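You operate a simulated robot arm through the tools that you are given. There is no shell and no other tool. Be economical: measure what you need, move in short steps, check, and stop when the job is done.

Carry out the task below with a simulated two-armed robot. There is one attempt and no reset: what you move stays moved.

TASK
Proof-load the teal cube on the platen to the aim on the card.
Fine: the load test card; zero the load, jog up to a touch of 0.2 kN (within 0.05), set the dial knob, high pressure, run; wait for the end.

Only the result counts: the job must be done as asked and must still hold three seconds after the hand-in. Knocking over, shifting, dropping, spilling or breaking anything else fails it.

THE ROBOT
Two 7-joint arms with fingered hands on one trunk, on a base that drives. Base frame: it is fixed to the floor where the robot stands at the start and does not move with it; the origin is under the middle of the robot, x ahead of it, y to its left, z up. Readings come in m, degrees, newtons and seconds.
The left shoulder is at the start at [0.164, 0.173, 0.948], the right one opposite. With the tool pointing down near the work surface each hand reaches from about 0.1 to 0.9 m from the robot's upright axis, wherever it stands, measured 20 degrees to its own side. Places, roughly: blue cube [-1, 1.25, 1]; brown cube [-1, 1.25, 0.75]; cream cube [-1, 1.25, 1]; dial knob [0.6, 0, 0.8]; green cube [-1, 1.25, 0.75]; grey cube [-1, 1.25, 1]; handset display [0.6, -0.1, 0.8]; test button [0.6, 0, 0.8]. Payload 3.5 kg a hand.
The tool frame of a hand sits at the grasp point between the pads (the TCP): z along the fingers, y along the line on which they close. The tips reach 0.03 m beyond it. Largest opening 0.104 m; the body of the gripper starts 0.035 m behind the TCP. The gripper is a hand of 3 fingers: y runs from the thumb to the fingers, the wrist lies at [-0.015, -0.104, -0.178] in the tool frame, and closing takes about 1.5 s.
Orientation is that of the tool frame in the base frame, as a unit quaternion [w, x, y, z]. With the fingers straight down and the wrist toward the robot, the tool's x, y and z point along [0, 1, 0], [1, 0, 0] and [0, 0, -1] of the base frame.

THE INTERFACE
- The arms move only by the tool arm_command. It takes "left_steps", "right_steps" or both (then of equal length, played together; a hand with none holds still); each is a list of rows, each a list of 7 numbers: the closure in counts, from 0 (fully open) to 255 (shut), then the shift along the tool's x, y, z in units of 30 mm (1.0 is 30 mm), then the turn, a rotation vector about the tool's x, y, z in units of 5 degrees (1.0 is 5 degrees). In form: [[fingers, x, y, z, wx, wy, wz], ...]. A call has 1 to 8 rows; each row shifts and turns the commanded pose from where the row before left it, along the tool's axes as they then stand. A call with a number of a shift or a turn outside -1 to 1 is refused whole. Each row takes 0.2 s and may step no farther than 0.05 m and 8.6 degrees from the row before; otherwise, or with a gripper value out of range, the whole call is refused. A pose out of reach is approached as far as the arm can. The call stops where the force on the tool passes 50 N (or 10 N more than at its start, if that is more) or the arm is blocked; 0.2 s more then pass. Each finger travels about 0.072 m/s and halts on what it meets, pressing with about 22 N; the grip force reading is that of the motor and also rises with nothing between the fingers. The clock runs only during rows and for 0.2 s after the last one: add rows that do not move to give the fingers time. It gives the time, the measured TCP pose, the force on the tool (base axes), the opening and the grip force at its end, in the units of the frame above (readings bear some noise), with the torque about the TCP (base axes, N m) and any sound that the robot's microphone picked up, and new pictures: "show" is both (left out), scene, wrist or none (wrist: the cameras of the hands that moved).
- Cameras (640 x 400 px; columns grow to the right, rows downward): "scene" is now at [0.2921, 0.0003, 1.1448]; the picture's right is [0.00, -1.00, 0.00], its down [-0.31, -0.00, -0.95] and it looks along [0.95, 0.00, -0.31] (base axes); focal length 214 px, centre (320, 200). "left" rides on the left gripper at [-0.064, -0.094, -0.117] in its tool frame; the picture's right is [-0.72, -0.33, 0.61], its down [0.64, -0.65, 0.40] and it looks along [0.27, 0.68, 0.68] (tool axes); focal length 238 px, centre (320, 200). "right" rides on the right gripper at [0.064, -0.094, -0.117] in its tool frame; the picture's right is [-0.72, 0.33, -0.61], its down [-0.64, -0.65, 0.40] and it looks along [-0.27, 0.68, 0.68] (tool axes); focal length 238 px, centre (320, 200). There is no depth. A picture from a camera that has moved, and an enlarged one, comes with that camera's place and axes in the base frame and with its lens.
- slide_trunk(by): slides the trunk up (or, below 0, down) by that many m; the arms and the scene camera ride with it, the base frame stays. It gives what a move gives, with no picture.
- steer(legs): drives the robot by 1 to 6 legs, each [ahead, left, turn to the left] in m, m and degrees, along the robot's own axes; the way and the turn of a leg run together, so that a leg with both is an arc; at most 1.5 m and 180 degrees a leg. The arms and the cameras ride along, it lands a little off, and it stops where it bumps. It gives what a move gives, and a new picture of the scene camera.
- grasp_type(shape, hand): the hand has 3 fingers and takes this shape, open, in about a second: jaw (thumb against the fingers, like two jaws); tri (thumb and two fingers); tip (a fingertip pinch); poke (one finger out to press); point (the index stretched); flat (the hand flat); cup (the hand cupped); fist (a fist). The gripper value then closes the fingers along that shape, each until it touches; the sizes above hold for jaw. It gives what a move gives, with no picture.
- pan_tilt(pan, tilt): turns the head with the scene camera to pan (to the left, within 86 degrees either way) and tilt (down, from -29 to 69), counted from straight ahead of the robot. It gives what a move gives, and a new picture of the scene camera.
- enlarge(camera, box): a new picture of the part [left, top, right, bottom] of that camera's present view, enlarged. The clock stands still meanwhile.
- job_done(): hands the job in; it is judged then, once.

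Work in short steps. Places have to be worked out from the pictures, the camera data and where the tool is seen: move nearer, look again, correct. Check each grasp and each placing, and mend what went wrong. You have 120 turns and 260 pictures in all, those below and enlarged ones among them. Open the grippers and draw the arms clear of the work before you hand the job in, unless the task says otherwise; then end with one line.

The tools are called after ">>>" by a JSON object that holds its "name" and its "arguments". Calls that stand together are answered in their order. arm_command: Moves the arms, as the interface text tells. Its arguments: {"type":"object","properties":{"left_steps":{"type":"array","items":{"type":"array","items":{"type":"number"}}},"right_steps":{"type":"array","items":{"type":"array","items":{"type":"number"}}},"show":{"type":"string","enum":["both","scene","wrist","none"]}},"required":[]} The other tools are called the same way: slide_trunk (by) slides the trunk up or down; grasp_type (shape, hand) gives the hand a shape; steer (legs) drives the base; pan_tilt (pan, tilt) turns the head that bears the scene camera; enlarge (camera, box) takes an enlarged picture of a part of a camera's view; job_done () hands the job in.

At the start:

```text
clock: 0.0
left_tcp_pos: [0.4492, 0.2139, 1.0856]
left_ee_rot: [0.0, 0.707, 0.707, 0.001]
left_ft_force: [-0.4, 0.3, 0.1]
left_ft_torque: [0.03, 0.01, 0.03]
left_grip_width: 0.1035
left_finger_force: 0.1
left_shape: jaw
right_tcp_pos: [0.5609, -0.1455, 1.1803]
right_ee_rot: [0.001, 0.707, 0.707, 0.0]
right_ft_force: [0.5, -0.6, -0.5]
right_ft_torque: [0.0, -0.02, 0.01]
right_grip_width: 0.1036
right_finger_force: 0.1
right_shape: jaw
trunk travel left (down, up): [-0.05, 0.704]
robot x, y, heading: [0.001, 0.0018, -0.0]
head pan, tilt: [0.3, 18.0]
```

scene: 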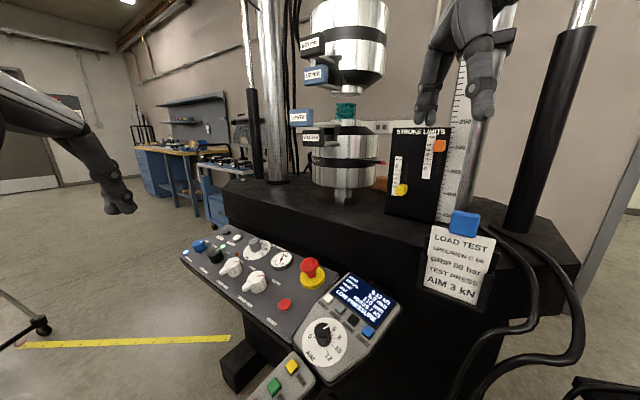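
right: 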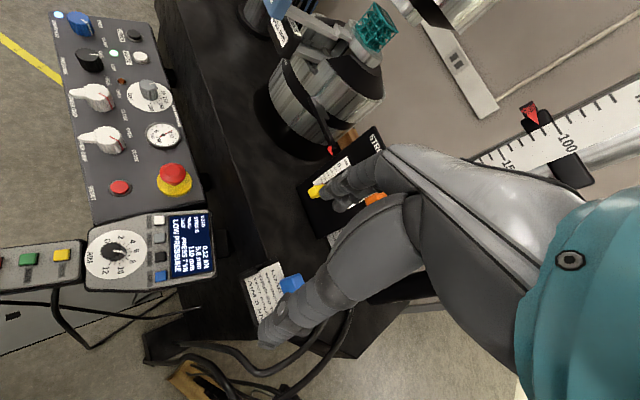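
left: 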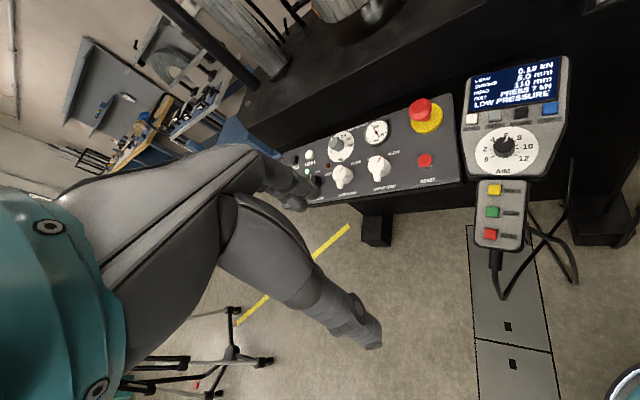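

I'll look at the card, the panel and the handset closely first.

>>> {"name": "enlarge", "arguments": {"camera": "scene", "box": [400, 200, 520, 310]}}

>>> {"name": "enlarge", "arguments": {"camera": "scene", "box": [170, 220, 340, 330]}}

>>> {"name": "enlarge", "arguments": {"camera": "scene", "box": [240, 260, 410, 400]}}

>>> {"name": "enlarge", "arguments": {"camera": "scene", "box": [280, 0, 480, 220]}}

>>> {"name": "enlarge", "arguments": {"camera": "left", "box": [440, 50, 580, 260]}}

```text
3.64 times, centred on (460, 255) of scene
camera zoom: at [0.2921, 0.0003, 1.1448], right [0.0, -1.0, 0.0], down [-0.31, 0.0, -0.95], along [0.95, 0.0, -0.31], focal length 780 px, centre (-189, 0)
```

zoom: 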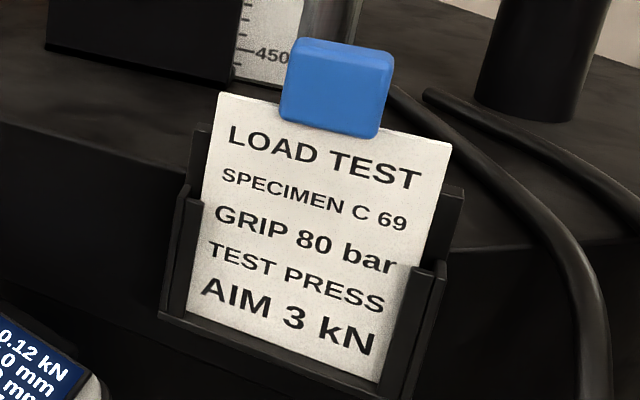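

```text
3.64 times, centred on (255, 275) of scene
camera zoom: at [0.2921, 0.0003, 1.1448], right [0.0, -1.0, 0.0], down [-0.31, 0.0, -0.95], along [0.95, 0.0, -0.31], focal length 780 px, centre (556, -73)
```

zoom: 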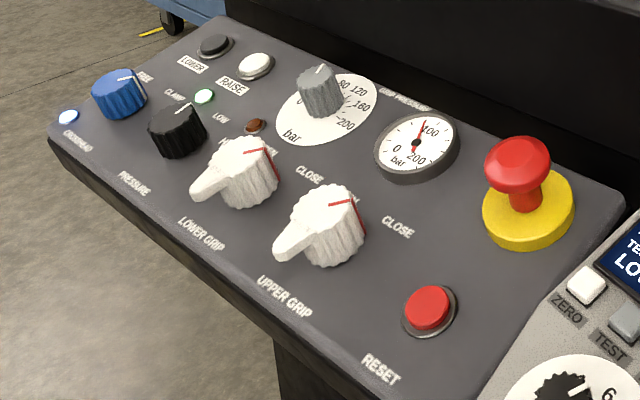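

```text
2.86 times, centred on (325, 330) of scene
camera zoom: at [0.2921, 0.0003, 1.1448], right [0.0, -1.0, 0.0], down [-0.31, 0.0, -0.95], along [0.95, 0.0, -0.31], focal length 613 px, centre (306, -171)
```

zoom: 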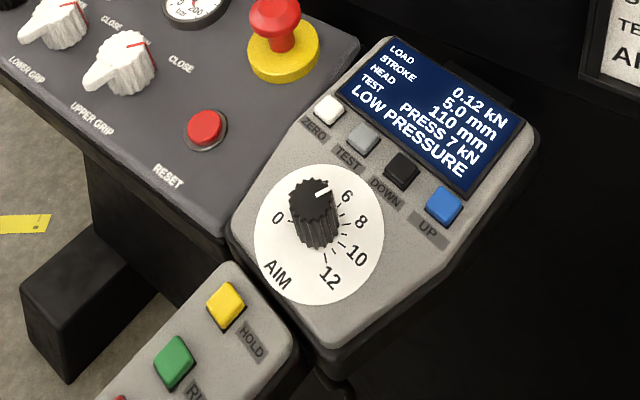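

```text
1.82 times, centred on (380, 110) of scene
camera zoom: at [0.2921, 0.0003, 1.1448], right [0.0, -1.0, 0.0], down [-0.31, 0.0, -0.95], along [0.95, 0.0, -0.31], focal length 390 px, centre (211, 364)
```

zoom: 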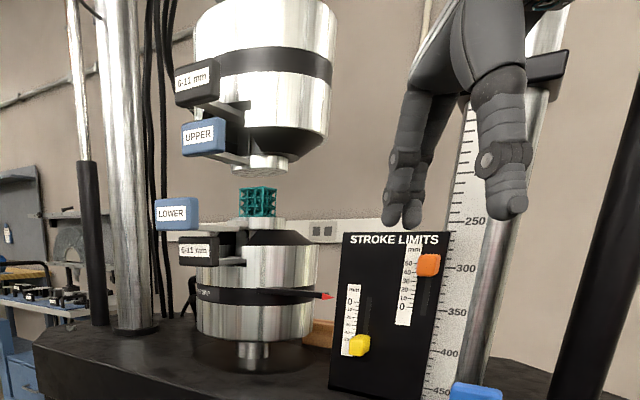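

```text
1.90 times, centred on (510, 155) of left
camera zoom: at [0.3551, 0.1508, 1.2029], right [-0.33, -0.72, -0.61], down [-0.65, 0.64, -0.4], along [0.68, 0.27, -0.68], focal length 454 px, centre (-42, 286)
```

zoom: 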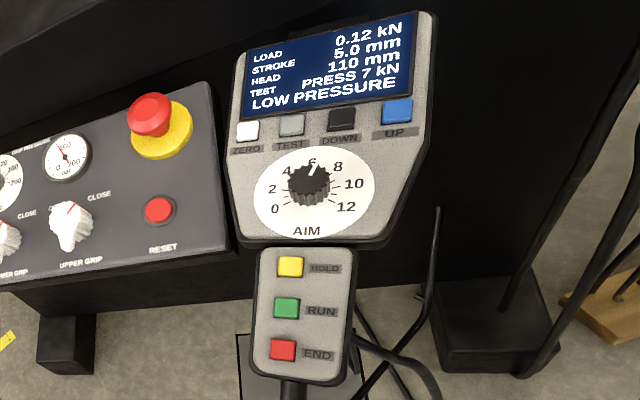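

Handset coordinates triangulate to roughly: ZERO (0.627,-0.012,0.838), UP (0.56,-0.08,0.828), RUN (0.50,0.07,0.795), knob (0.545,0,0.848). Next I look at the panel and gap in more detail.

>>> {"name": "pan_tilt", "arguments": {"pan": 0, "tilt": 45}}

>>> {"name": "grasp_type", "arguments": {"hand": "right", "shape": "poke"}}

>>> {"name": "enlarge", "arguments": {"camera": "scene", "box": [140, 50, 300, 150]}}

>>> {"name": "enlarge", "arguments": {"camera": "left", "box": [270, 90, 470, 215]}}

>>> {"name": "enlarge", "arguments": {"camera": "right", "box": [30, 0, 230, 125]}}

```text
clock: 0.9
left_tcp_pos: [0.4498, 0.2138, 1.0855]
left_ee_rot: [0.0, 0.707, 0.707, -0.001]
left_ft_force: [-0.1, -0.3, -0.7]
left_ft_torque: [-0.01, -0.02, -0.01]
left_grip_width: 0.1035
left_finger_force: 0.1
left_shape: jaw
right_tcp_pos: [0.5604, -0.1455, 1.1805]
right_ee_rot: [0.0, 0.707, 0.707, -0.001]
right_ft_force: [-0.1, 0.0, -0.4]
right_ft_torque: [0.0, -0.01, 0.02]
right_grip_width: 0.1037
right_finger_force: 0.0
right_shape: jaw
trunk travel left (down, up): [-0.05, 0.704]
robot x, y, heading: [0.0039, -0.0006, 0.1]
head pan, tilt: [0.0, 45.0]
camera scene: at [0.2801, -0.0001, 1.1028], right [0.0, -1.0, 0.0], down [-0.71, 0.0, -0.71], along [0.71, 0.0, -0.71], focal length 214 px, centre (320, 200)
```

scene: 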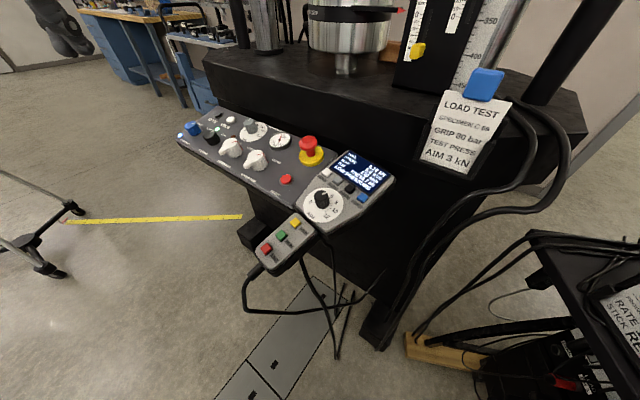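

```text
clock: 1.8
left_tcp_pos: [0.4491, 0.2135, 1.0851]
left_ee_rot: [0.0, 0.707, 0.707, 0.0]
left_ft_force: [-0.1, -0.4, -0.2]
left_ft_torque: [0.0, -0.03, -0.02]
left_grip_width: 0.1037
left_finger_force: 0.0
left_shape: jaw
right_tcp_pos: [0.561, -0.1452, 1.1792]
right_ee_rot: [0.0, 0.707, 0.707, 0.0]
right_ft_force: [0.7, 0.9, -0.3]
right_ft_torque: [0.01, 0.02, 0.01]
right_grip_width: 0.0
right_finger_force: 0.1
right_shape: poke
trunk travel left (down, up): [-0.05, 0.704]
robot x, y, heading: [0.0024, 0.0003, 0.0]
head pan, tilt: [0.0, 45.0]
```

```text
4.00 times, centred on (220, 100) of scene
camera zoom: at [0.2801, -0.0001, 1.1028], right [0.0, -1.0, 0.0], down [-0.71, 0.0, -0.71], along [0.71, 0.0, -0.71], focal length 858 px, centre (720, 600)
```

zoom: 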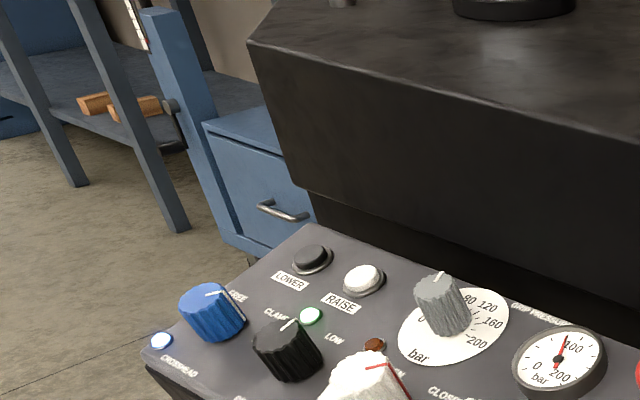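

```text
3.20 times, centred on (370, 152) of left
camera zoom: at [0.3551, 0.1508, 1.2029], right [-0.33, -0.72, -0.61], down [-0.65, 0.64, -0.4], along [0.68, 0.27, -0.68], focal length 763 px, centre (160, 352)
```

zoom: 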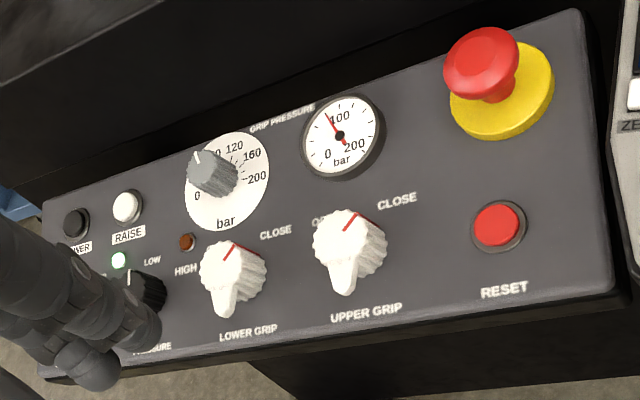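

```text
3.20 times, centred on (130, 62) of right
camera zoom: at [0.4667, -0.0822, 1.2961], right [0.33, -0.72, 0.61], down [-0.65, -0.64, -0.4], along [0.68, -0.27, -0.68], focal length 763 px, centre (928, 640)
```

zoom: 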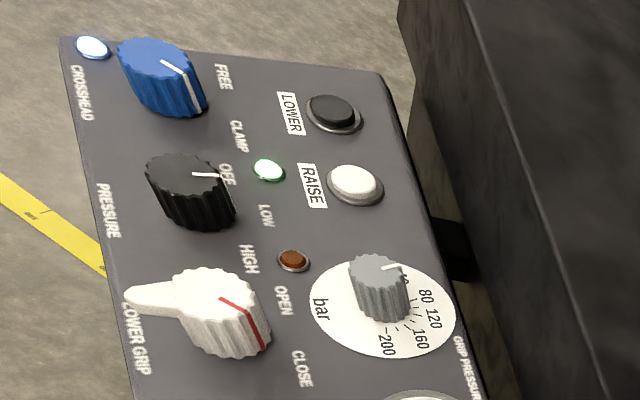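

The pressure knob is at LOW; the grip gauge is about 80 bar. I bring the right hand (poke) above the ZERO button to see where the fingertip is.

>>> {"name": "arm_command", "arguments": {"right_steps": [[0, 0.55, 0.27, 0.8, 0, 0, 0], [0, 0.55, 0.27, 0.8, 0, 0, 0], [0, 0.55, 0.27, 0.8, 0, 0, 0], [0, 0.55, 0.27, 0.8, 0, 0, 0], [0, 0.55, 0.27, 0.8, 0, 0, 0], [0, 0.55, 0.27, 0.8, 0, 0, 0], [0, 0.55, 0.27, 0.8, 0, 0, 0], [0, 0.55, 0.27, 0.8, 0, 0, 0]]}}

```text
clock: 3.6
left_tcp_pos: [0.4486, 0.2146, 1.085]
left_ee_rot: [0.0, 0.707, 0.707, 0.001]
left_ft_force: [0.5, 0.7, 1.3]
left_ft_torque: [0.02, 0.01, -0.02]
left_grip_width: 0.1036
left_finger_force: 0.1
left_shape: jaw
right_tcp_pos: [0.6242, -0.0134, 0.9884]
right_ee_rot: [-0.001, 0.707, 0.707, -0.001]
right_ft_force: [-0.4, -0.2, -0.4]
right_ft_torque: [0.0, 0.0, 0.02]
right_grip_width: 0.0001
right_finger_force: 0.1
right_shape: poke
trunk travel left (down, up): [-0.05, 0.704]
robot x, y, heading: [-0.004, 0.0005, -0.3]
head pan, tilt: [0.0, 45.0]
camera scene: at [0.2803, 0.0, 1.1027], right [0.0, -1.0, 0.0], down [-0.71, 0.0, -0.71], along [0.71, 0.0, -0.71], focal length 214 px, centre (320, 200)
camera right: at [0.5315, 0.0512, 1.1049], right [0.33, -0.72, 0.61], down [-0.65, -0.64, -0.4], along [0.68, -0.27, -0.68], focal length 238 px, centre (320, 200)
```

scene: 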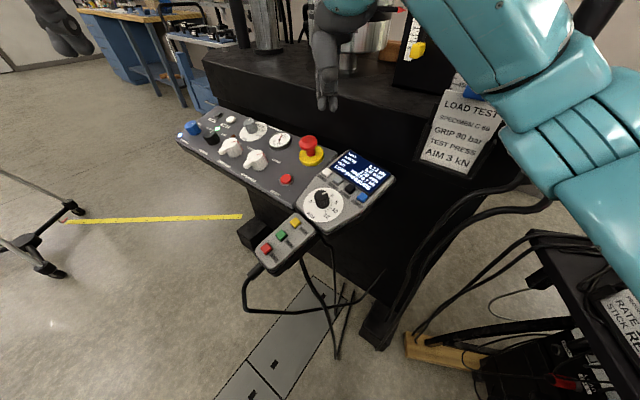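
right: 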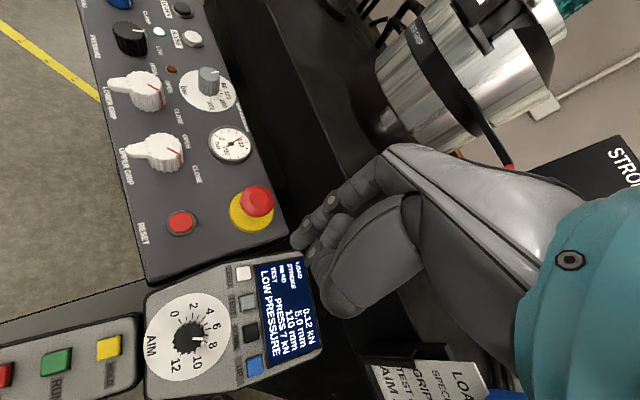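

I zoom in to locate the fingertip in both views.

>>> {"name": "enlarge", "arguments": {"camera": "right", "box": [220, 150, 400, 330]}}

>>> {"name": "enlarge", "arguments": {"camera": "scene", "box": [270, 0, 430, 120]}}

>>> {"name": "enlarge", "arguments": {"camera": "left", "box": [360, 0, 600, 250]}}

```text
2.22 times, centred on (310, 240) of right
camera zoom: at [0.5315, 0.0512, 1.1049], right [0.33, -0.72, 0.61], down [-0.65, -0.64, -0.4], along [0.68, -0.27, -0.68], focal length 530 px, centre (342, 111)
```

zoom: 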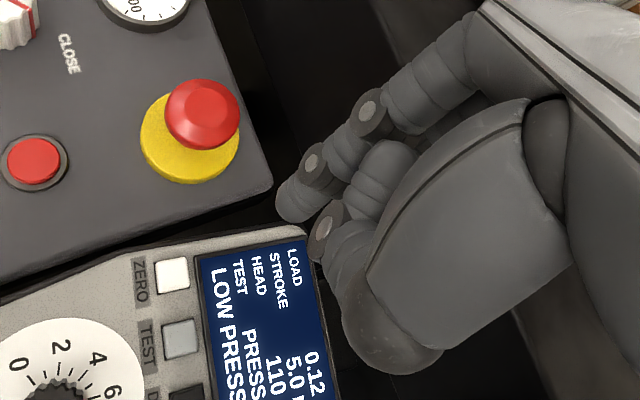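

```text
3.33 times, centred on (350, 60) of scene
camera zoom: at [0.2803, 0.0, 1.1027], right [0.0, -1.0, 0.0], down [-0.71, 0.0, -0.71], along [0.71, 0.0, -0.71], focal length 715 px, centre (220, 667)
```

zoom: 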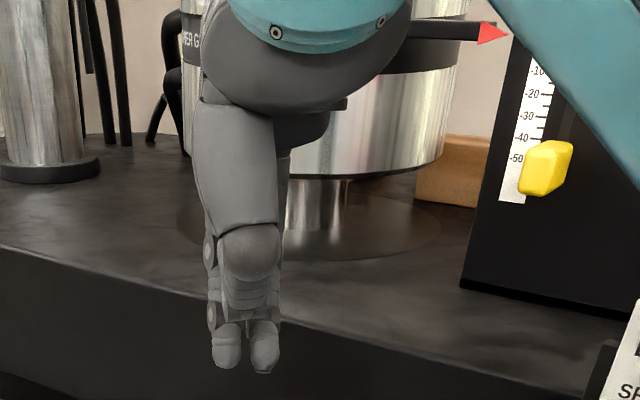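

```text
1.60 times, centred on (480, 125) of left
camera zoom: at [0.3554, 0.1509, 1.2027], right [-0.33, -0.72, -0.61], down [-0.65, 0.64, -0.4], along [0.68, 0.27, -0.68], focal length 381 px, centre (64, 320)
```

zoom: 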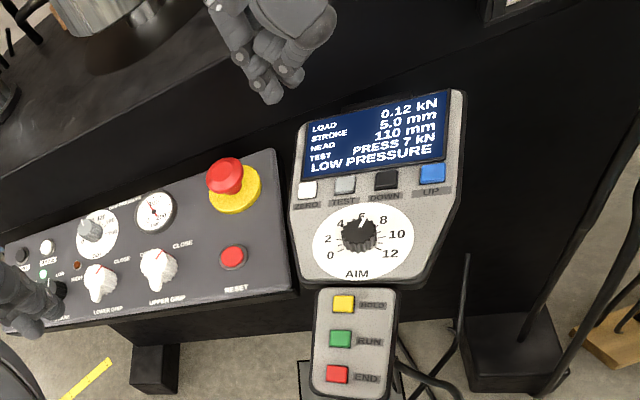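

The two fingers show nearly equal length. I test what closing does to the poke shape.

>>> {"name": "arm_command", "arguments": {"right_steps": [[255, 0, 0, 0, 0, 0, 0], [255, 0, 0, 0, 0, 0, 0], [255, 0, 0, 0, 0, 0, 0], [255, 0, 0, 0, 0, 0, 0], [255, 0, 0, 0, 0, 0, 0], [255, 0, 0, 0, 0, 0, 0], [255, 0, 0, 0, 0, 0, 0]], "show": "none"}}

>>> {"name": "enlarge", "arguments": {"camera": "right", "box": [220, 150, 400, 330]}}

>>> {"name": "enlarge", "arguments": {"camera": "scene", "box": [270, 0, 430, 120]}}

>>> {"name": "grasp_type", "arguments": {"hand": "right", "shape": "point"}}

>>> {"name": "enlarge", "arguments": {"camera": "right", "box": [220, 150, 400, 330]}}

>>> {"name": "enlarge", "arguments": {"camera": "scene", "box": [270, 0, 430, 120]}}

```text
clock: 5.2
left_tcp_pos: [0.4491, 0.2147, 1.085]
left_ee_rot: [-0.001, 0.708, 0.707, 0.001]
left_ft_force: [0.1, 0.6, -0.4]
left_ft_torque: [0.04, -0.04, 0.0]
left_grip_width: 0.1037
left_finger_force: 0.0
left_shape: jaw
right_tcp_pos: [0.6257, -0.0115, 0.9898]
right_ee_rot: [0.0, 0.707, 0.707, 0.0]
right_ft_force: [0.0, 0.6, -0.3]
right_ft_torque: [0.03, 0.01, 0.01]
right_grip_width: 0.0002
right_finger_force: 0.0
right_shape: poke
trunk travel left (down, up): [-0.05, 0.704]
robot x, y, heading: [0.0014, 0.0025, 0.2]
head pan, tilt: [0.0, 45.0]
```

```text
2.22 times, centred on (310, 240) of right
camera zoom: at [0.5312, 0.0508, 1.1053], right [0.33, -0.72, 0.61], down [-0.65, -0.64, -0.4], along [0.68, -0.27, -0.68], focal length 530 px, centre (342, 111)
```

zoom: 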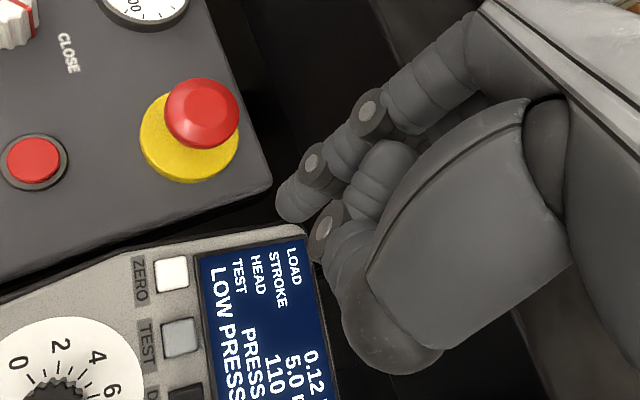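

```text
3.33 times, centred on (350, 60) of scene
camera zoom: at [0.2801, -0.0001, 1.1028], right [0.0, -1.0, 0.0], down [-0.71, 0.0, -0.71], along [0.71, 0.0, -0.71], focal length 715 px, centre (220, 667)
```

zoom: 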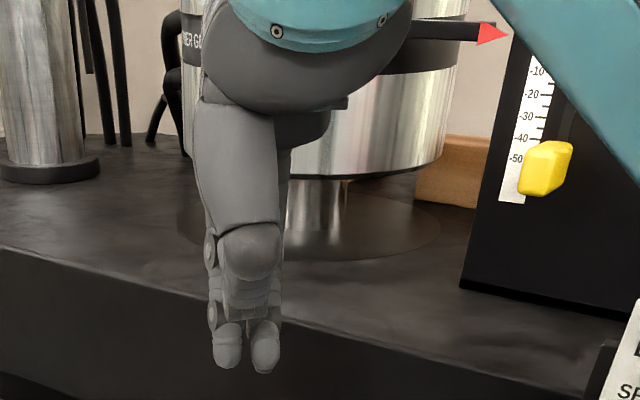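

```text
clock: 6.1
left_tcp_pos: [0.4493, 0.2135, 1.0865]
left_ee_rot: [0.0, 0.707, 0.707, 0.001]
left_ft_force: [-0.7, -0.5, -0.6]
left_ft_torque: [-0.01, -0.01, 0.02]
left_grip_width: 0.1037
left_finger_force: 0.1
left_shape: jaw
right_tcp_pos: [0.6238, -0.0128, 0.989]
right_ee_rot: [0.0, 0.707, 0.707, 0.0]
right_ft_force: [-0.2, 0.4, 0.1]
right_ft_torque: [0.02, 0.0, -0.01]
right_grip_width: 0.0
right_finger_force: 0.1
right_shape: point
trunk travel left (down, up): [-0.05, 0.704]
robot x, y, heading: [-0.0021, 0.0024, -0.1]
head pan, tilt: [0.0, 45.0]
```

```text
2.22 times, centred on (310, 240) of right
camera zoom: at [0.5312, 0.0509, 1.1052], right [0.33, -0.72, 0.61], down [-0.65, -0.64, -0.4], along [0.68, -0.27, -0.68], focal length 530 px, centre (342, 111)
```

zoom: 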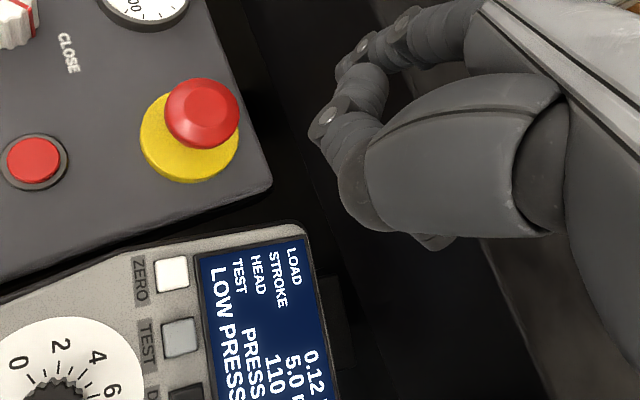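

```text
3.33 times, centred on (350, 60) of scene
camera zoom: at [0.2801, -0.0001, 1.1028], right [0.0, -1.0, 0.0], down [-0.71, 0.0, -0.71], along [0.71, 0.0, -0.71], focal length 715 px, centre (220, 667)
```

zoom: 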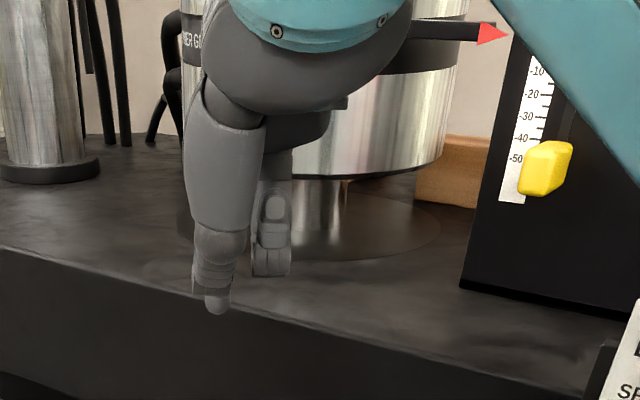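

Poke puts two tips side by side; "point" gives a single finger. I check point from the left camera for its exact tip.

>>> {"name": "enlarge", "arguments": {"camera": "left", "box": [400, 0, 540, 90]}}

>>> {"name": "enlarge", "arguments": {"camera": "right", "box": [270, 130, 430, 230]}}

```text
4.44 times, centred on (470, 45) of left
camera zoom: at [0.3551, 0.1508, 1.2029], right [-0.33, -0.72, -0.61], down [-0.65, 0.64, -0.4], along [0.68, 0.27, -0.68], focal length 1059 px, centre (-347, 889)
```

zoom: 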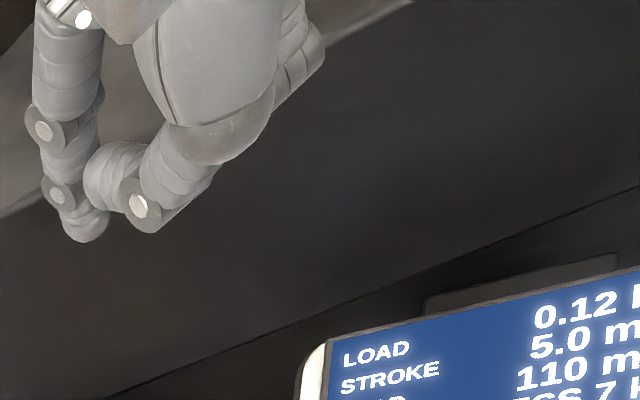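

```text
4.00 times, centred on (350, 180) of right
camera zoom: at [0.5312, 0.0509, 1.1052], right [0.33, -0.72, 0.61], down [-0.65, -0.64, -0.4], along [0.68, -0.27, -0.68], focal length 953 px, centre (200, 280)
```

zoom: 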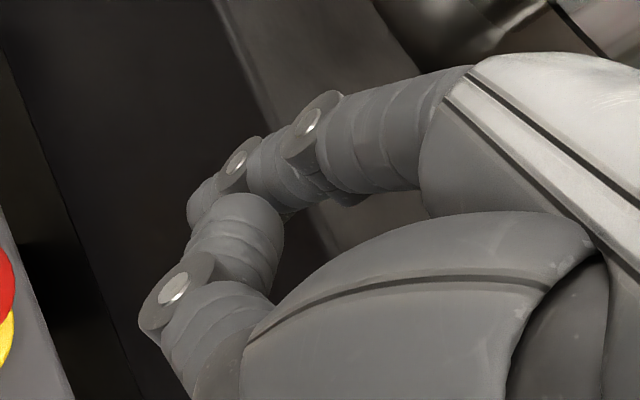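

I'll use poke with a 20° lean so one tip leads. Re-shape and tilt.

>>> {"name": "grasp_type", "arguments": {"hand": "right", "shape": "poke"}}

>>> {"name": "arm_command", "arguments": {"right_steps": [[0, 0, 0, 0.3, 0, 1, 0], [0, 0, 0, 0.3, 0, 1, 0], [0, 0, 0, 0.3, 0, 1, 0], [0, 0, 0, 0.3, 0, 1, 0], [0, 0, 0, 0.3, 0, 1, 0], [0, 0, 0, 0, 0, 0, 0], [0, 0, 0, 0, 0, 0, 0]], "show": "none"}}

>>> {"name": "enlarge", "arguments": {"camera": "left", "box": [400, 0, 580, 140]}}

>>> {"name": "enlarge", "arguments": {"camera": "scene", "box": [270, 60, 430, 220]}}

>>> {"name": "enlarge", "arguments": {"camera": "right", "box": [180, 150, 380, 330]}}

```text
clock: 7.0
left_tcp_pos: [0.4488, 0.2142, 1.0857]
left_ee_rot: [-0.001, 0.707, 0.707, 0.001]
left_ft_force: [-0.1, 0.9, 0.0]
left_ft_torque: [-0.03, 0.02, 0.02]
left_grip_width: 0.1034
left_finger_force: 0.0
left_shape: jaw
right_tcp_pos: [0.6242, -0.0123, 0.9895]
right_ee_rot: [0.0, 0.707, 0.708, 0.0]
right_ft_force: [-0.6, -0.3, 0.5]
right_ft_torque: [0.0, 0.01, -0.01]
right_grip_width: 0.0
right_finger_force: 0.1
right_shape: poke
trunk travel left (down, up): [-0.05, 0.704]
robot x, y, heading: [-0.0013, -0.0014, -0.1]
head pan, tilt: [0.0, 45.0]
```

```text
clock: 8.6
left_tcp_pos: [0.449, 0.2144, 1.0866]
left_ee_rot: [0.001, 0.708, 0.707, 0.0]
left_ft_force: [0.3, -0.3, 0.3]
left_ft_torque: [0.01, -0.02, 0.0]
left_grip_width: 0.1035
left_finger_force: 0.1
left_shape: jaw
right_tcp_pos: [0.6242, -0.0059, 0.9452]
right_ee_rot: [-0.153, 0.69, 0.69, 0.153]
right_ft_force: [-0.8, 0.5, -0.3]
right_ft_torque: [-0.01, 0.0, 0.02]
right_grip_width: 0.0
right_finger_force: 0.0
right_shape: poke
trunk travel left (down, up): [-0.05, 0.704]
robot x, y, heading: [-0.0007, -0.0005, -0.3]
head pan, tilt: [0.0, 45.0]
```

```text
2.86 times, centred on (490, 70) of left
camera zoom: at [0.3551, 0.1508, 1.2029], right [-0.33, -0.72, -0.61], down [-0.65, 0.64, -0.4], along [0.68, 0.27, -0.68], focal length 681 px, centre (-166, 571)
```

zoom: 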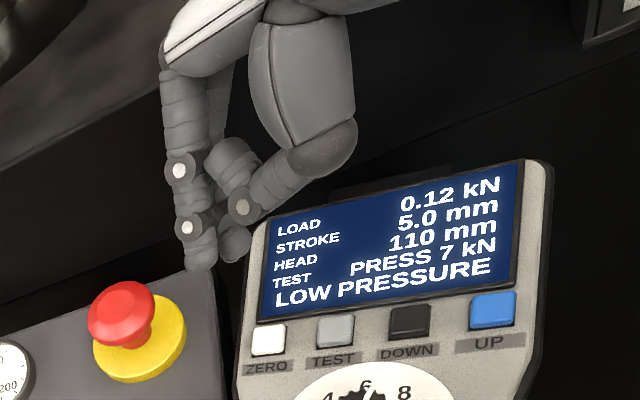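

```text
2.50 times, centred on (350, 140) of scene
camera zoom: at [0.2801, -0.0001, 1.1028], right [0.0, -1.0, 0.0], down [-0.71, 0.0, -0.71], along [0.71, 0.0, -0.71], focal length 536 px, centre (245, 350)
```

zoom: 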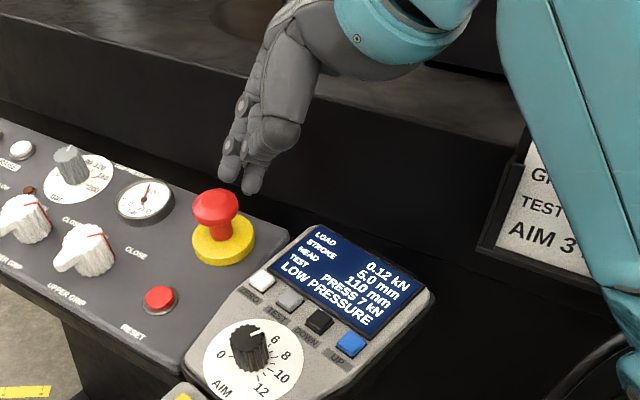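

```text
2.22 times, centred on (280, 240) of right
camera zoom: at [0.5309, 0.0018, 1.0766], right [0.33, -0.91, 0.25], down [-0.65, -0.41, -0.64], along [0.68, 0.04, -0.73], focal length 530 px, centre (409, 111)
```

zoom: 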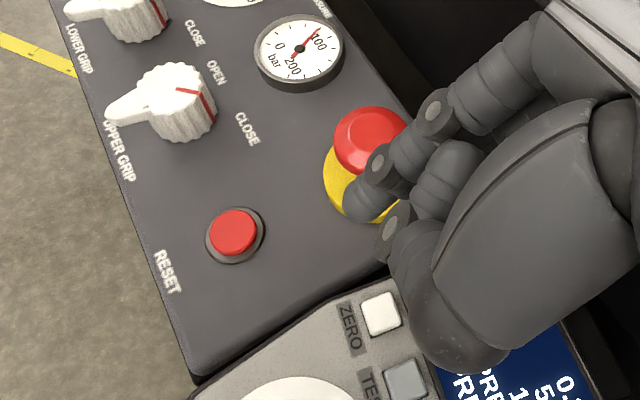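

Thumb tip is at about (0.625,-0.003,0.915), ZERO at about (0.634,-0.015,0.829). Move to just above it and check.

>>> {"name": "arm_command", "arguments": {"right_steps": [[0, -0.45, 0.1, 0.65, 0, 0, 0], [0, -0.45, 0.1, 0.65, 0, 0, 0], [0, -0.45, 0.1, 0.65, 0, 0, 0], [0, 0, 0, 0, 0, 0, 0]], "show": "none"}}

>>> {"name": "enlarge", "arguments": {"camera": "left", "box": [400, 20, 580, 160]}}

>>> {"name": "enlarge", "arguments": {"camera": "scene", "box": [270, 90, 430, 220]}}

>>> {"name": "enlarge", "arguments": {"camera": "right", "box": [180, 150, 380, 330]}}

```text
clock: 9.6
left_tcp_pos: [0.448, 0.2141, 1.0857]
left_ee_rot: [0.0, 0.707, 0.707, 0.001]
left_ft_force: [-0.1, 0.4, 0.3]
left_ft_torque: [-0.03, -0.04, 0.03]
left_grip_width: 0.104
left_finger_force: 0.0
left_shape: jaw
right_tcp_pos: [0.6336, -0.0189, 0.8747]
right_ee_rot: [-0.152, 0.691, 0.69, 0.153]
right_ft_force: [0.4, 0.2, 0.2]
right_ft_torque: [0.02, -0.04, -0.03]
right_grip_width: 0.0
right_finger_force: 0.1
right_shape: poke
trunk travel left (down, up): [-0.05, 0.704]
robot x, y, heading: [0.002, -0.0002, -0.1]
head pan, tilt: [0.0, 45.0]
```

```text
2.86 times, centred on (490, 90) of left
camera zoom: at [0.355, 0.1508, 1.2029], right [-0.33, -0.72, -0.61], down [-0.65, 0.64, -0.4], along [0.68, 0.27, -0.68], focal length 681 px, centre (-166, 514)
```

zoom: 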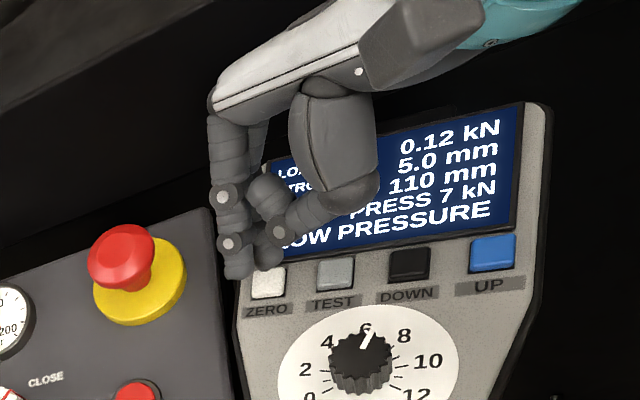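

```text
3.08 times, centred on (350, 155) of scene
camera zoom: at [0.28, -0.0001, 1.1028], right [0.0, -1.0, 0.0], down [-0.71, 0.0, -0.71], along [0.71, 0.0, -0.71], focal length 660 px, centre (228, 338)
```

zoom: 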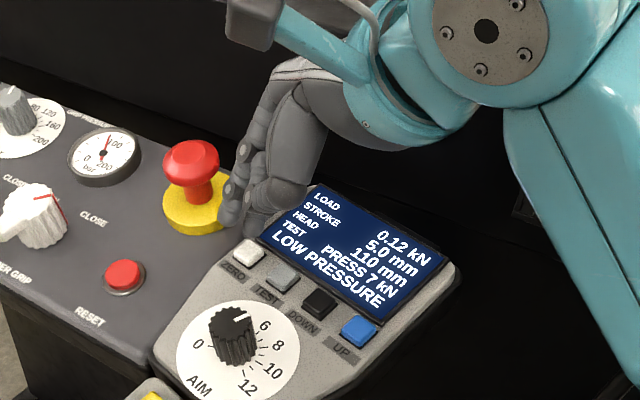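

```text
2.22 times, centred on (280, 240) of right
camera zoom: at [0.5394, -0.0099, 1.0067], right [0.33, -0.91, 0.25], down [-0.65, -0.41, -0.64], along [0.68, 0.04, -0.73], focal length 530 px, centre (409, 111)
```

zoom: 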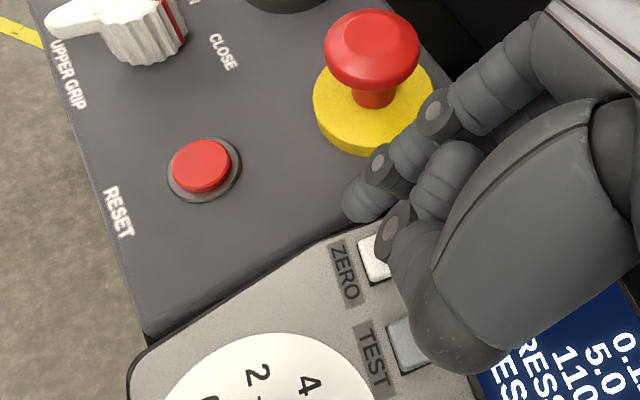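

Tip is ~15 mm above ZERO. Descend in small steps.

>>> {"name": "arm_command", "arguments": {"right_steps": [[0, -0.07, 0, 0.15, 0, 0, 0], [0, -0.07, 0, 0.15, 0, 0, 0], [0, 0, 0, 0, 0, 0, 0]], "show": "none"}}

>>> {"name": "enlarge", "arguments": {"camera": "left", "box": [430, 60, 570, 160]}}

>>> {"name": "enlarge", "arguments": {"camera": "scene", "box": [290, 130, 390, 210]}}

```text
clock: 10.4
left_tcp_pos: [0.4497, 0.2141, 1.0853]
left_ee_rot: [0.0, 0.708, 0.706, 0.0]
left_ft_force: [0.8, -0.1, -0.1]
left_ft_torque: [0.0, 0.01, 0.04]
left_grip_width: 0.1038
left_finger_force: 0.0
left_shape: jaw
right_tcp_pos: [0.6343, -0.0185, 0.8637]
right_ee_rot: [-0.153, 0.691, 0.69, 0.153]
right_ft_force: [0.0, 0.9, 0.1]
right_ft_torque: [0.03, 0.01, -0.02]
right_grip_width: 0.0002
right_finger_force: 0.1
right_shape: poke
trunk travel left (down, up): [-0.05, 0.704]
robot x, y, heading: [-0.0003, -0.0013, -0.1]
head pan, tilt: [0.0, 45.0]
```

```text
4.00 times, centred on (500, 110) of left
camera zoom: at [0.3551, 0.1508, 1.2029], right [-0.33, -0.72, -0.61], down [-0.65, 0.64, -0.4], along [0.68, 0.27, -0.68], focal length 953 px, centre (-400, 560)
```

zoom: 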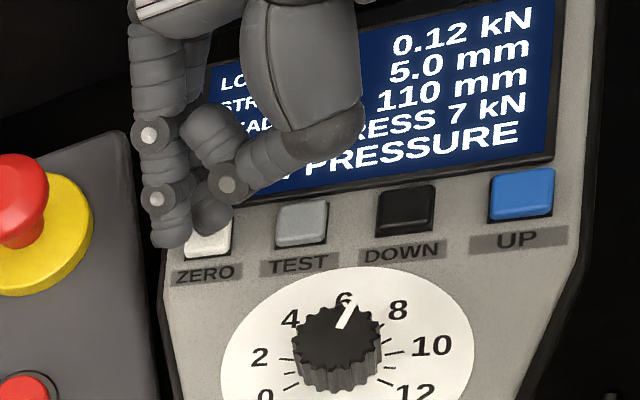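

```text
5.00 times, centred on (340, 170) of scene
camera zoom: at [0.2801, -0.0001, 1.1028], right [0.0, -1.0, 0.0], down [-0.71, 0.0, -0.71], along [0.71, 0.0, -0.71], focal length 1072 px, centre (220, 350)
```

zoom: 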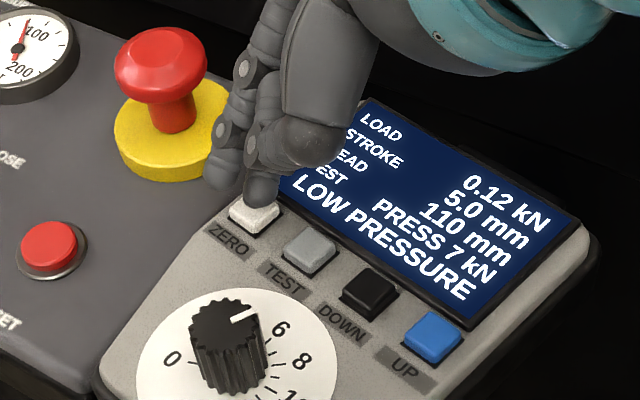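

Nicely aligned, slightly far; shift 4 mm toward the robot and descend in small steps.

>>> {"name": "arm_command", "arguments": {"right_steps": [[0, -0.05, -0.13, 0.1, 0, 0, 0], [0, -0.055, 0, 0.12, 0, 0, 0], [0, 0, 0, 0, 0, 0, 0]], "show": "none"}}

>>> {"name": "enlarge", "arguments": {"camera": "scene", "box": [290, 130, 390, 210]}}

```text
clock: 11.2
left_tcp_pos: [0.4486, 0.2127, 1.0864]
left_ee_rot: [-0.001, 0.707, 0.707, 0.0]
left_ft_force: [0.0, 0.1, -0.2]
left_ft_torque: [0.0, -0.02, -0.02]
left_grip_width: 0.1036
left_finger_force: 0.1
left_shape: jaw
right_tcp_pos: [0.6303, -0.0175, 0.8579]
right_ee_rot: [-0.152, 0.69, 0.691, 0.154]
right_ft_force: [0.5, -0.8, 7.0]
right_ft_torque: [0.01, -0.01, -0.01]
right_grip_width: 0.0
right_finger_force: 0.0
right_shape: poke
trunk travel left (down, up): [-0.05, 0.704]
robot x, y, heading: [0.0026, 0.0017, 0.3]
head pan, tilt: [0.0, 45.0]
heard: click
```

```text
5.00 times, centred on (340, 170) of scene
camera zoom: at [0.2796, -0.0001, 1.103], right [0.0, -1.0, 0.0], down [-0.71, 0.0, -0.71], along [0.71, 0.0, -0.71], focal length 1072 px, centre (220, 350)
```

zoom: 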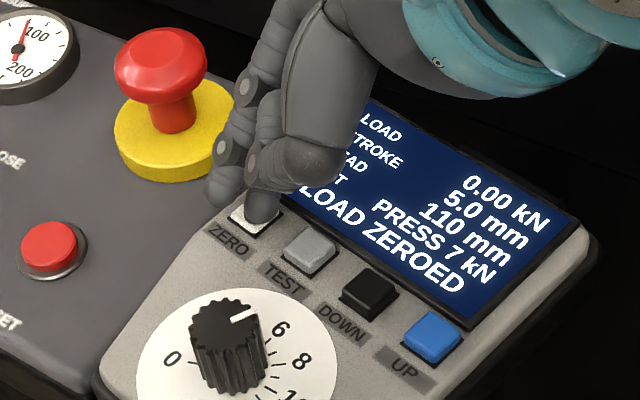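

LOAD ZEROED. Now raise and move over the UP button (~0.567,-0.080,0.82), using the ZERO offset.

>>> {"name": "arm_command", "arguments": {"right_steps": [[0, 0.353, 0, -0.755, 0, 0, 0], [0, -0.733, -0.71, -0.122, 0, 0, 0], [0, -0.733, -0.71, -0.122, 0, 0, 0], [0, -0.733, -0.71, -0.122, 0, 0, 0], [0, 0, 0, 0, 0, 0, 0], [0, 0, 0, 0, 0, 0, 0]], "show": "none"}}

>>> {"name": "enlarge", "arguments": {"camera": "left", "box": [430, 60, 570, 160]}}

>>> {"name": "enlarge", "arguments": {"camera": "scene", "box": [290, 130, 390, 210]}}

```text
clock: 12.6
left_tcp_pos: [0.4493, 0.2147, 1.0858]
left_ee_rot: [0.0, 0.708, 0.706, 0.0]
left_ft_force: [-0.3, -0.7, -0.2]
left_ft_torque: [0.0, 0.02, -0.01]
left_grip_width: 0.1037
left_finger_force: 0.1
left_shape: jaw
right_tcp_pos: [0.5668, -0.0828, 0.8635]
right_ee_rot: [-0.154, 0.69, 0.691, 0.153]
right_ft_force: [-0.4, 0.3, 0.1]
right_ft_torque: [-0.01, -0.01, 0.0]
right_grip_width: 0.0001
right_finger_force: 0.0
right_shape: poke
trunk travel left (down, up): [-0.05, 0.704]
robot x, y, heading: [0.0007, 0.0018, 0.2]
head pan, tilt: [0.0, 45.0]
```

```text
4.00 times, centred on (500, 110) of left
camera zoom: at [0.3551, 0.1508, 1.2029], right [-0.33, -0.72, -0.61], down [-0.65, 0.64, -0.4], along [0.68, 0.27, -0.68], focal length 953 px, centre (-400, 560)
```

zoom: 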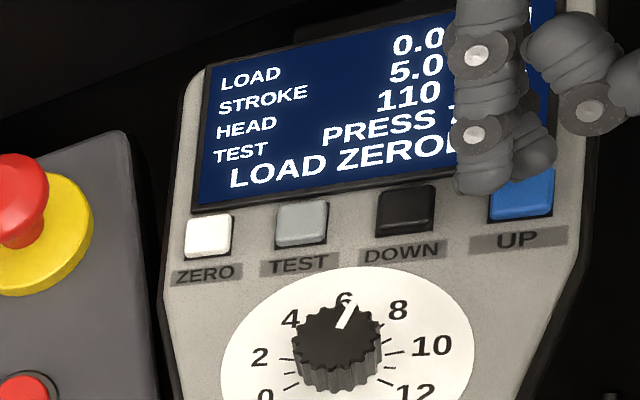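

```text
5.00 times, centred on (340, 170) of scene
camera zoom: at [0.2801, -0.0001, 1.1028], right [0.0, -1.0, 0.0], down [-0.71, 0.0, -0.71], along [0.71, 0.0, -0.71], focal length 1072 px, centre (220, 350)
```

zoom: 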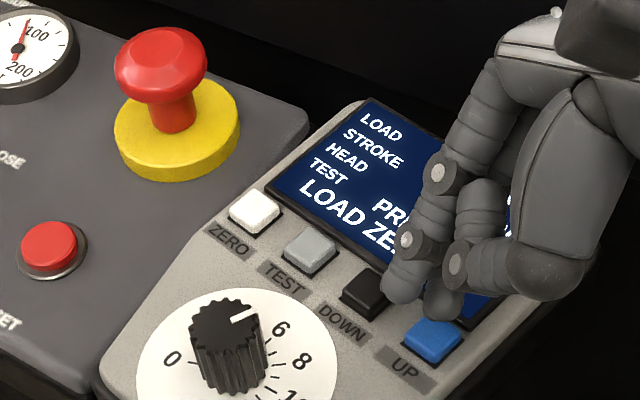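

Thumb is right above UP. Lower to near contact.

>>> {"name": "arm_command", "arguments": {"right_steps": [[0, -0.14, 0, 0.3, 0, 0, 0], [0, 0, 0, 0, 0, 0, 0]], "show": "none"}}

>>> {"name": "enlarge", "arguments": {"camera": "scene", "box": [320, 140, 400, 210]}}

```text
clock: 13.2
left_tcp_pos: [0.4487, 0.2147, 1.0867]
left_ee_rot: [0.0, 0.707, 0.707, 0.001]
left_ft_force: [-0.6, 0.2, 0.3]
left_ft_torque: [-0.05, 0.0, 0.04]
left_grip_width: 0.1036
left_finger_force: 0.0
left_shape: jaw
right_tcp_pos: [0.565, -0.0821, 0.8536]
right_ee_rot: [-0.152, 0.691, 0.69, 0.154]
right_ft_force: [-0.1, -0.2, 3.6]
right_ft_torque: [0.02, 0.02, 0.0]
right_grip_width: 0.0001
right_finger_force: 0.0
right_shape: poke
trunk travel left (down, up): [-0.05, 0.704]
robot x, y, heading: [-0.0024, -0.0, 0.3]
head pan, tilt: [0.0, 45.0]
heard: click
```

```text
5.71 times, centred on (360, 175) of scene
camera zoom: at [0.2799, -0.0001, 1.1029], right [0.0, -1.0, 0.0], down [-0.71, 0.0, -0.71], along [0.71, 0.0, -0.71], focal length 1226 px, centre (91, 343)
```

zoom: 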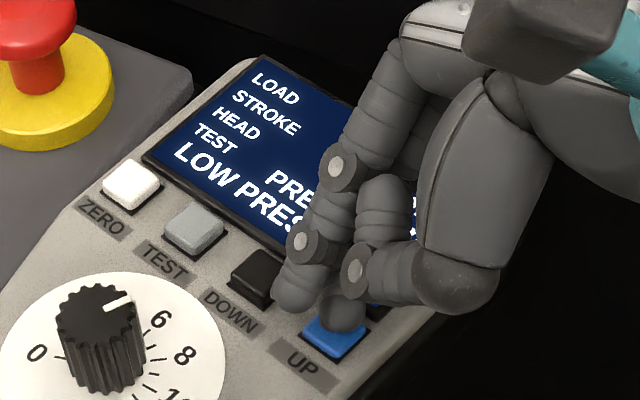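

Clicked — UP is pressed. Check the stroke reading via the left camera.

>>> {"name": "enlarge", "arguments": {"camera": "left", "box": [460, 55, 570, 120]}}

>>> {"name": "enlarge", "arguments": {"camera": "right", "box": [180, 150, 480, 340]}}

```text
5.82 times, centred on (515, 88) of left
camera zoom: at [0.3548, 0.1508, 1.203], right [-0.33, -0.72, -0.61], down [-0.65, 0.64, -0.4], along [0.68, 0.27, -0.68], focal length 1387 px, centre (-814, 854)
```

zoom: 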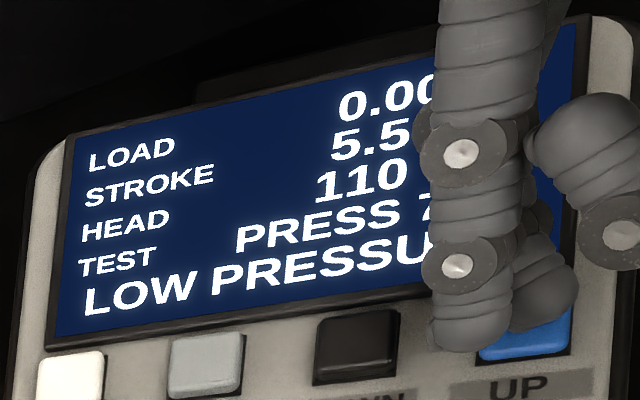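

```text
2.11 times, centred on (330, 245) of right
camera zoom: at [0.4714, -0.0744, 0.9867], right [0.33, -0.91, 0.25], down [-0.65, -0.41, -0.64], along [0.68, 0.04, -0.73], focal length 502 px, centre (299, 105)
```

zoom: 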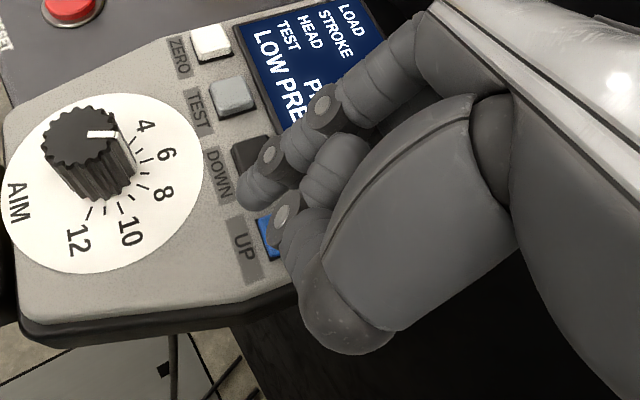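

UP is jogging (5.0→5.5 mm). Hold 1 s more to gauge the rate.

>>> {"name": "arm_command", "arguments": {"right_steps": [[0, 0, 0, 0, 0, 0, 0], [0, 0, 0, 0, 0, 0, 0], [0, 0, 0, 0, 0, 0, 0], [0, 0, 0, 0, 0, 0, 0]], "show": "none"}}

>>> {"name": "enlarge", "arguments": {"camera": "left", "box": [460, 55, 570, 120]}}

>>> {"name": "pan_tilt", "arguments": {"pan": 0, "tilt": 10}}

>>> {"name": "enlarge", "arguments": {"camera": "scene", "box": [300, 60, 400, 220]}}

>>> {"name": "enlarge", "arguments": {"camera": "left", "box": [460, 55, 570, 120]}}

```text
clock: 14.2
left_tcp_pos: [0.4486, 0.2151, 1.0863]
left_ee_rot: [0.0, 0.707, 0.707, 0.0]
left_ft_force: [0.6, -0.3, -1.0]
left_ft_torque: [0.01, 0.01, 0.01]
left_grip_width: 0.1037
left_finger_force: 0.1
left_shape: jaw
right_tcp_pos: [0.5653, -0.0816, 0.8541]
right_ee_rot: [-0.153, 0.691, 0.69, 0.153]
right_ft_force: [0.5, 0.5, 4.1]
right_ft_torque: [-0.03, -0.03, 0.04]
right_grip_width: 0.0
right_finger_force: 0.1
right_shape: poke
trunk travel left (down, up): [-0.05, 0.704]
robot x, y, heading: [-0.0006, -0.0012, 0.1]
head pan, tilt: [0.0, 45.0]
```

```text
5.82 times, centred on (515, 88) of left
camera zoom: at [0.3548, 0.1509, 1.203], right [-0.33, -0.72, -0.61], down [-0.65, 0.64, -0.4], along [0.68, 0.27, -0.68], focal length 1387 px, centre (-814, 854)
```

zoom: 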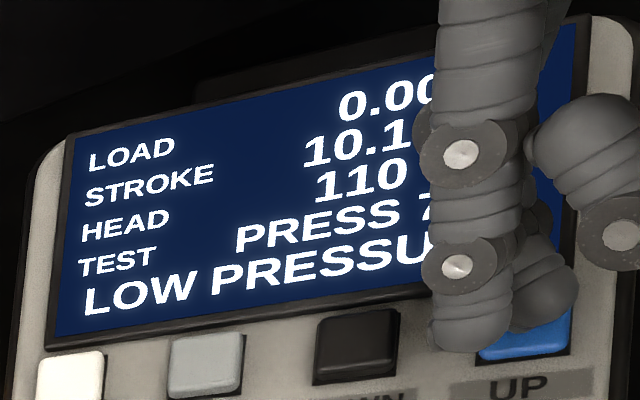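

```text
clock: 15.2
left_tcp_pos: [0.449, 0.2142, 1.0854]
left_ee_rot: [0.0, 0.707, 0.707, 0.0]
left_ft_force: [-1.6, -1.2, 0.4]
left_ft_torque: [0.02, -0.01, -0.04]
left_grip_width: 0.1039
left_finger_force: 0.2
left_shape: jaw
right_tcp_pos: [0.5649, -0.0828, 0.8542]
right_ee_rot: [-0.153, 0.691, 0.69, 0.153]
right_ft_force: [0.8, 0.1, 3.6]
right_ft_torque: [0.04, 0.0, 0.01]
right_grip_width: 0.0
right_finger_force: 0.0
right_shape: poke
trunk travel left (down, up): [-0.05, 0.704]
robot x, y, heading: [0.0021, 0.0012, 0.2]
head pan, tilt: [0.0, 10.0]
camera scene: at [0.2915, 0.0, 1.1577], right [0.0, -1.0, 0.0], down [-0.17, 0.0, -0.98], along [0.98, 0.0, -0.17], focal length 214 px, centre (320, 200)
```

scene: 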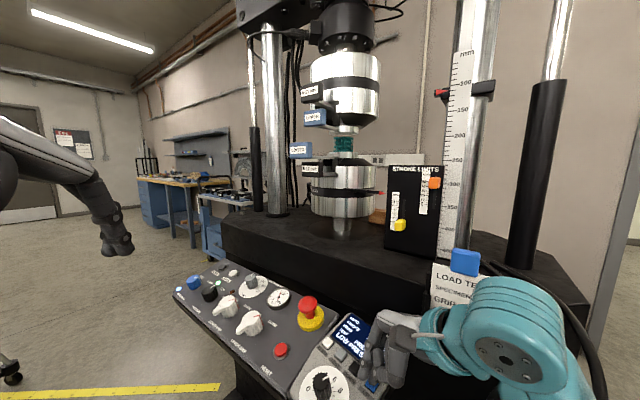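

```text
2.50 times, centred on (350, 140) of scene
camera zoom: at [0.2915, 0.0, 1.1577], right [0.0, -1.0, 0.0], down [-0.17, 0.0, -0.98], along [0.98, 0.0, -0.17], focal length 536 px, centre (245, 350)
```

zoom: 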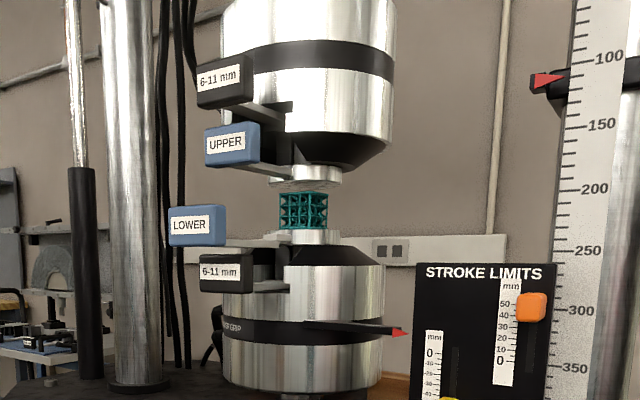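

```text
5.82 times, centred on (515, 88) of left
camera zoom: at [0.3548, 0.1509, 1.203], right [-0.33, -0.72, -0.61], down [-0.65, 0.64, -0.4], along [0.68, 0.27, -0.68], focal length 1387 px, centre (-814, 854)
```

zoom: 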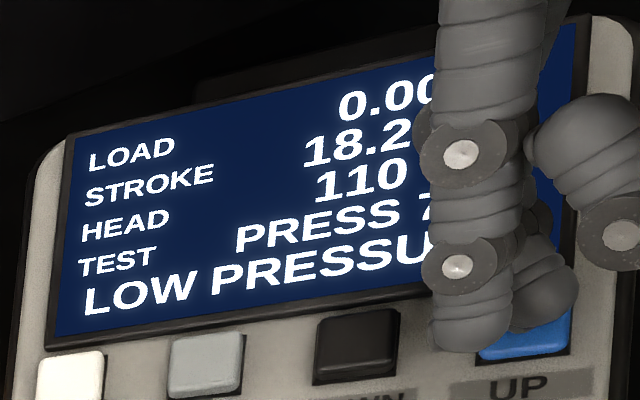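

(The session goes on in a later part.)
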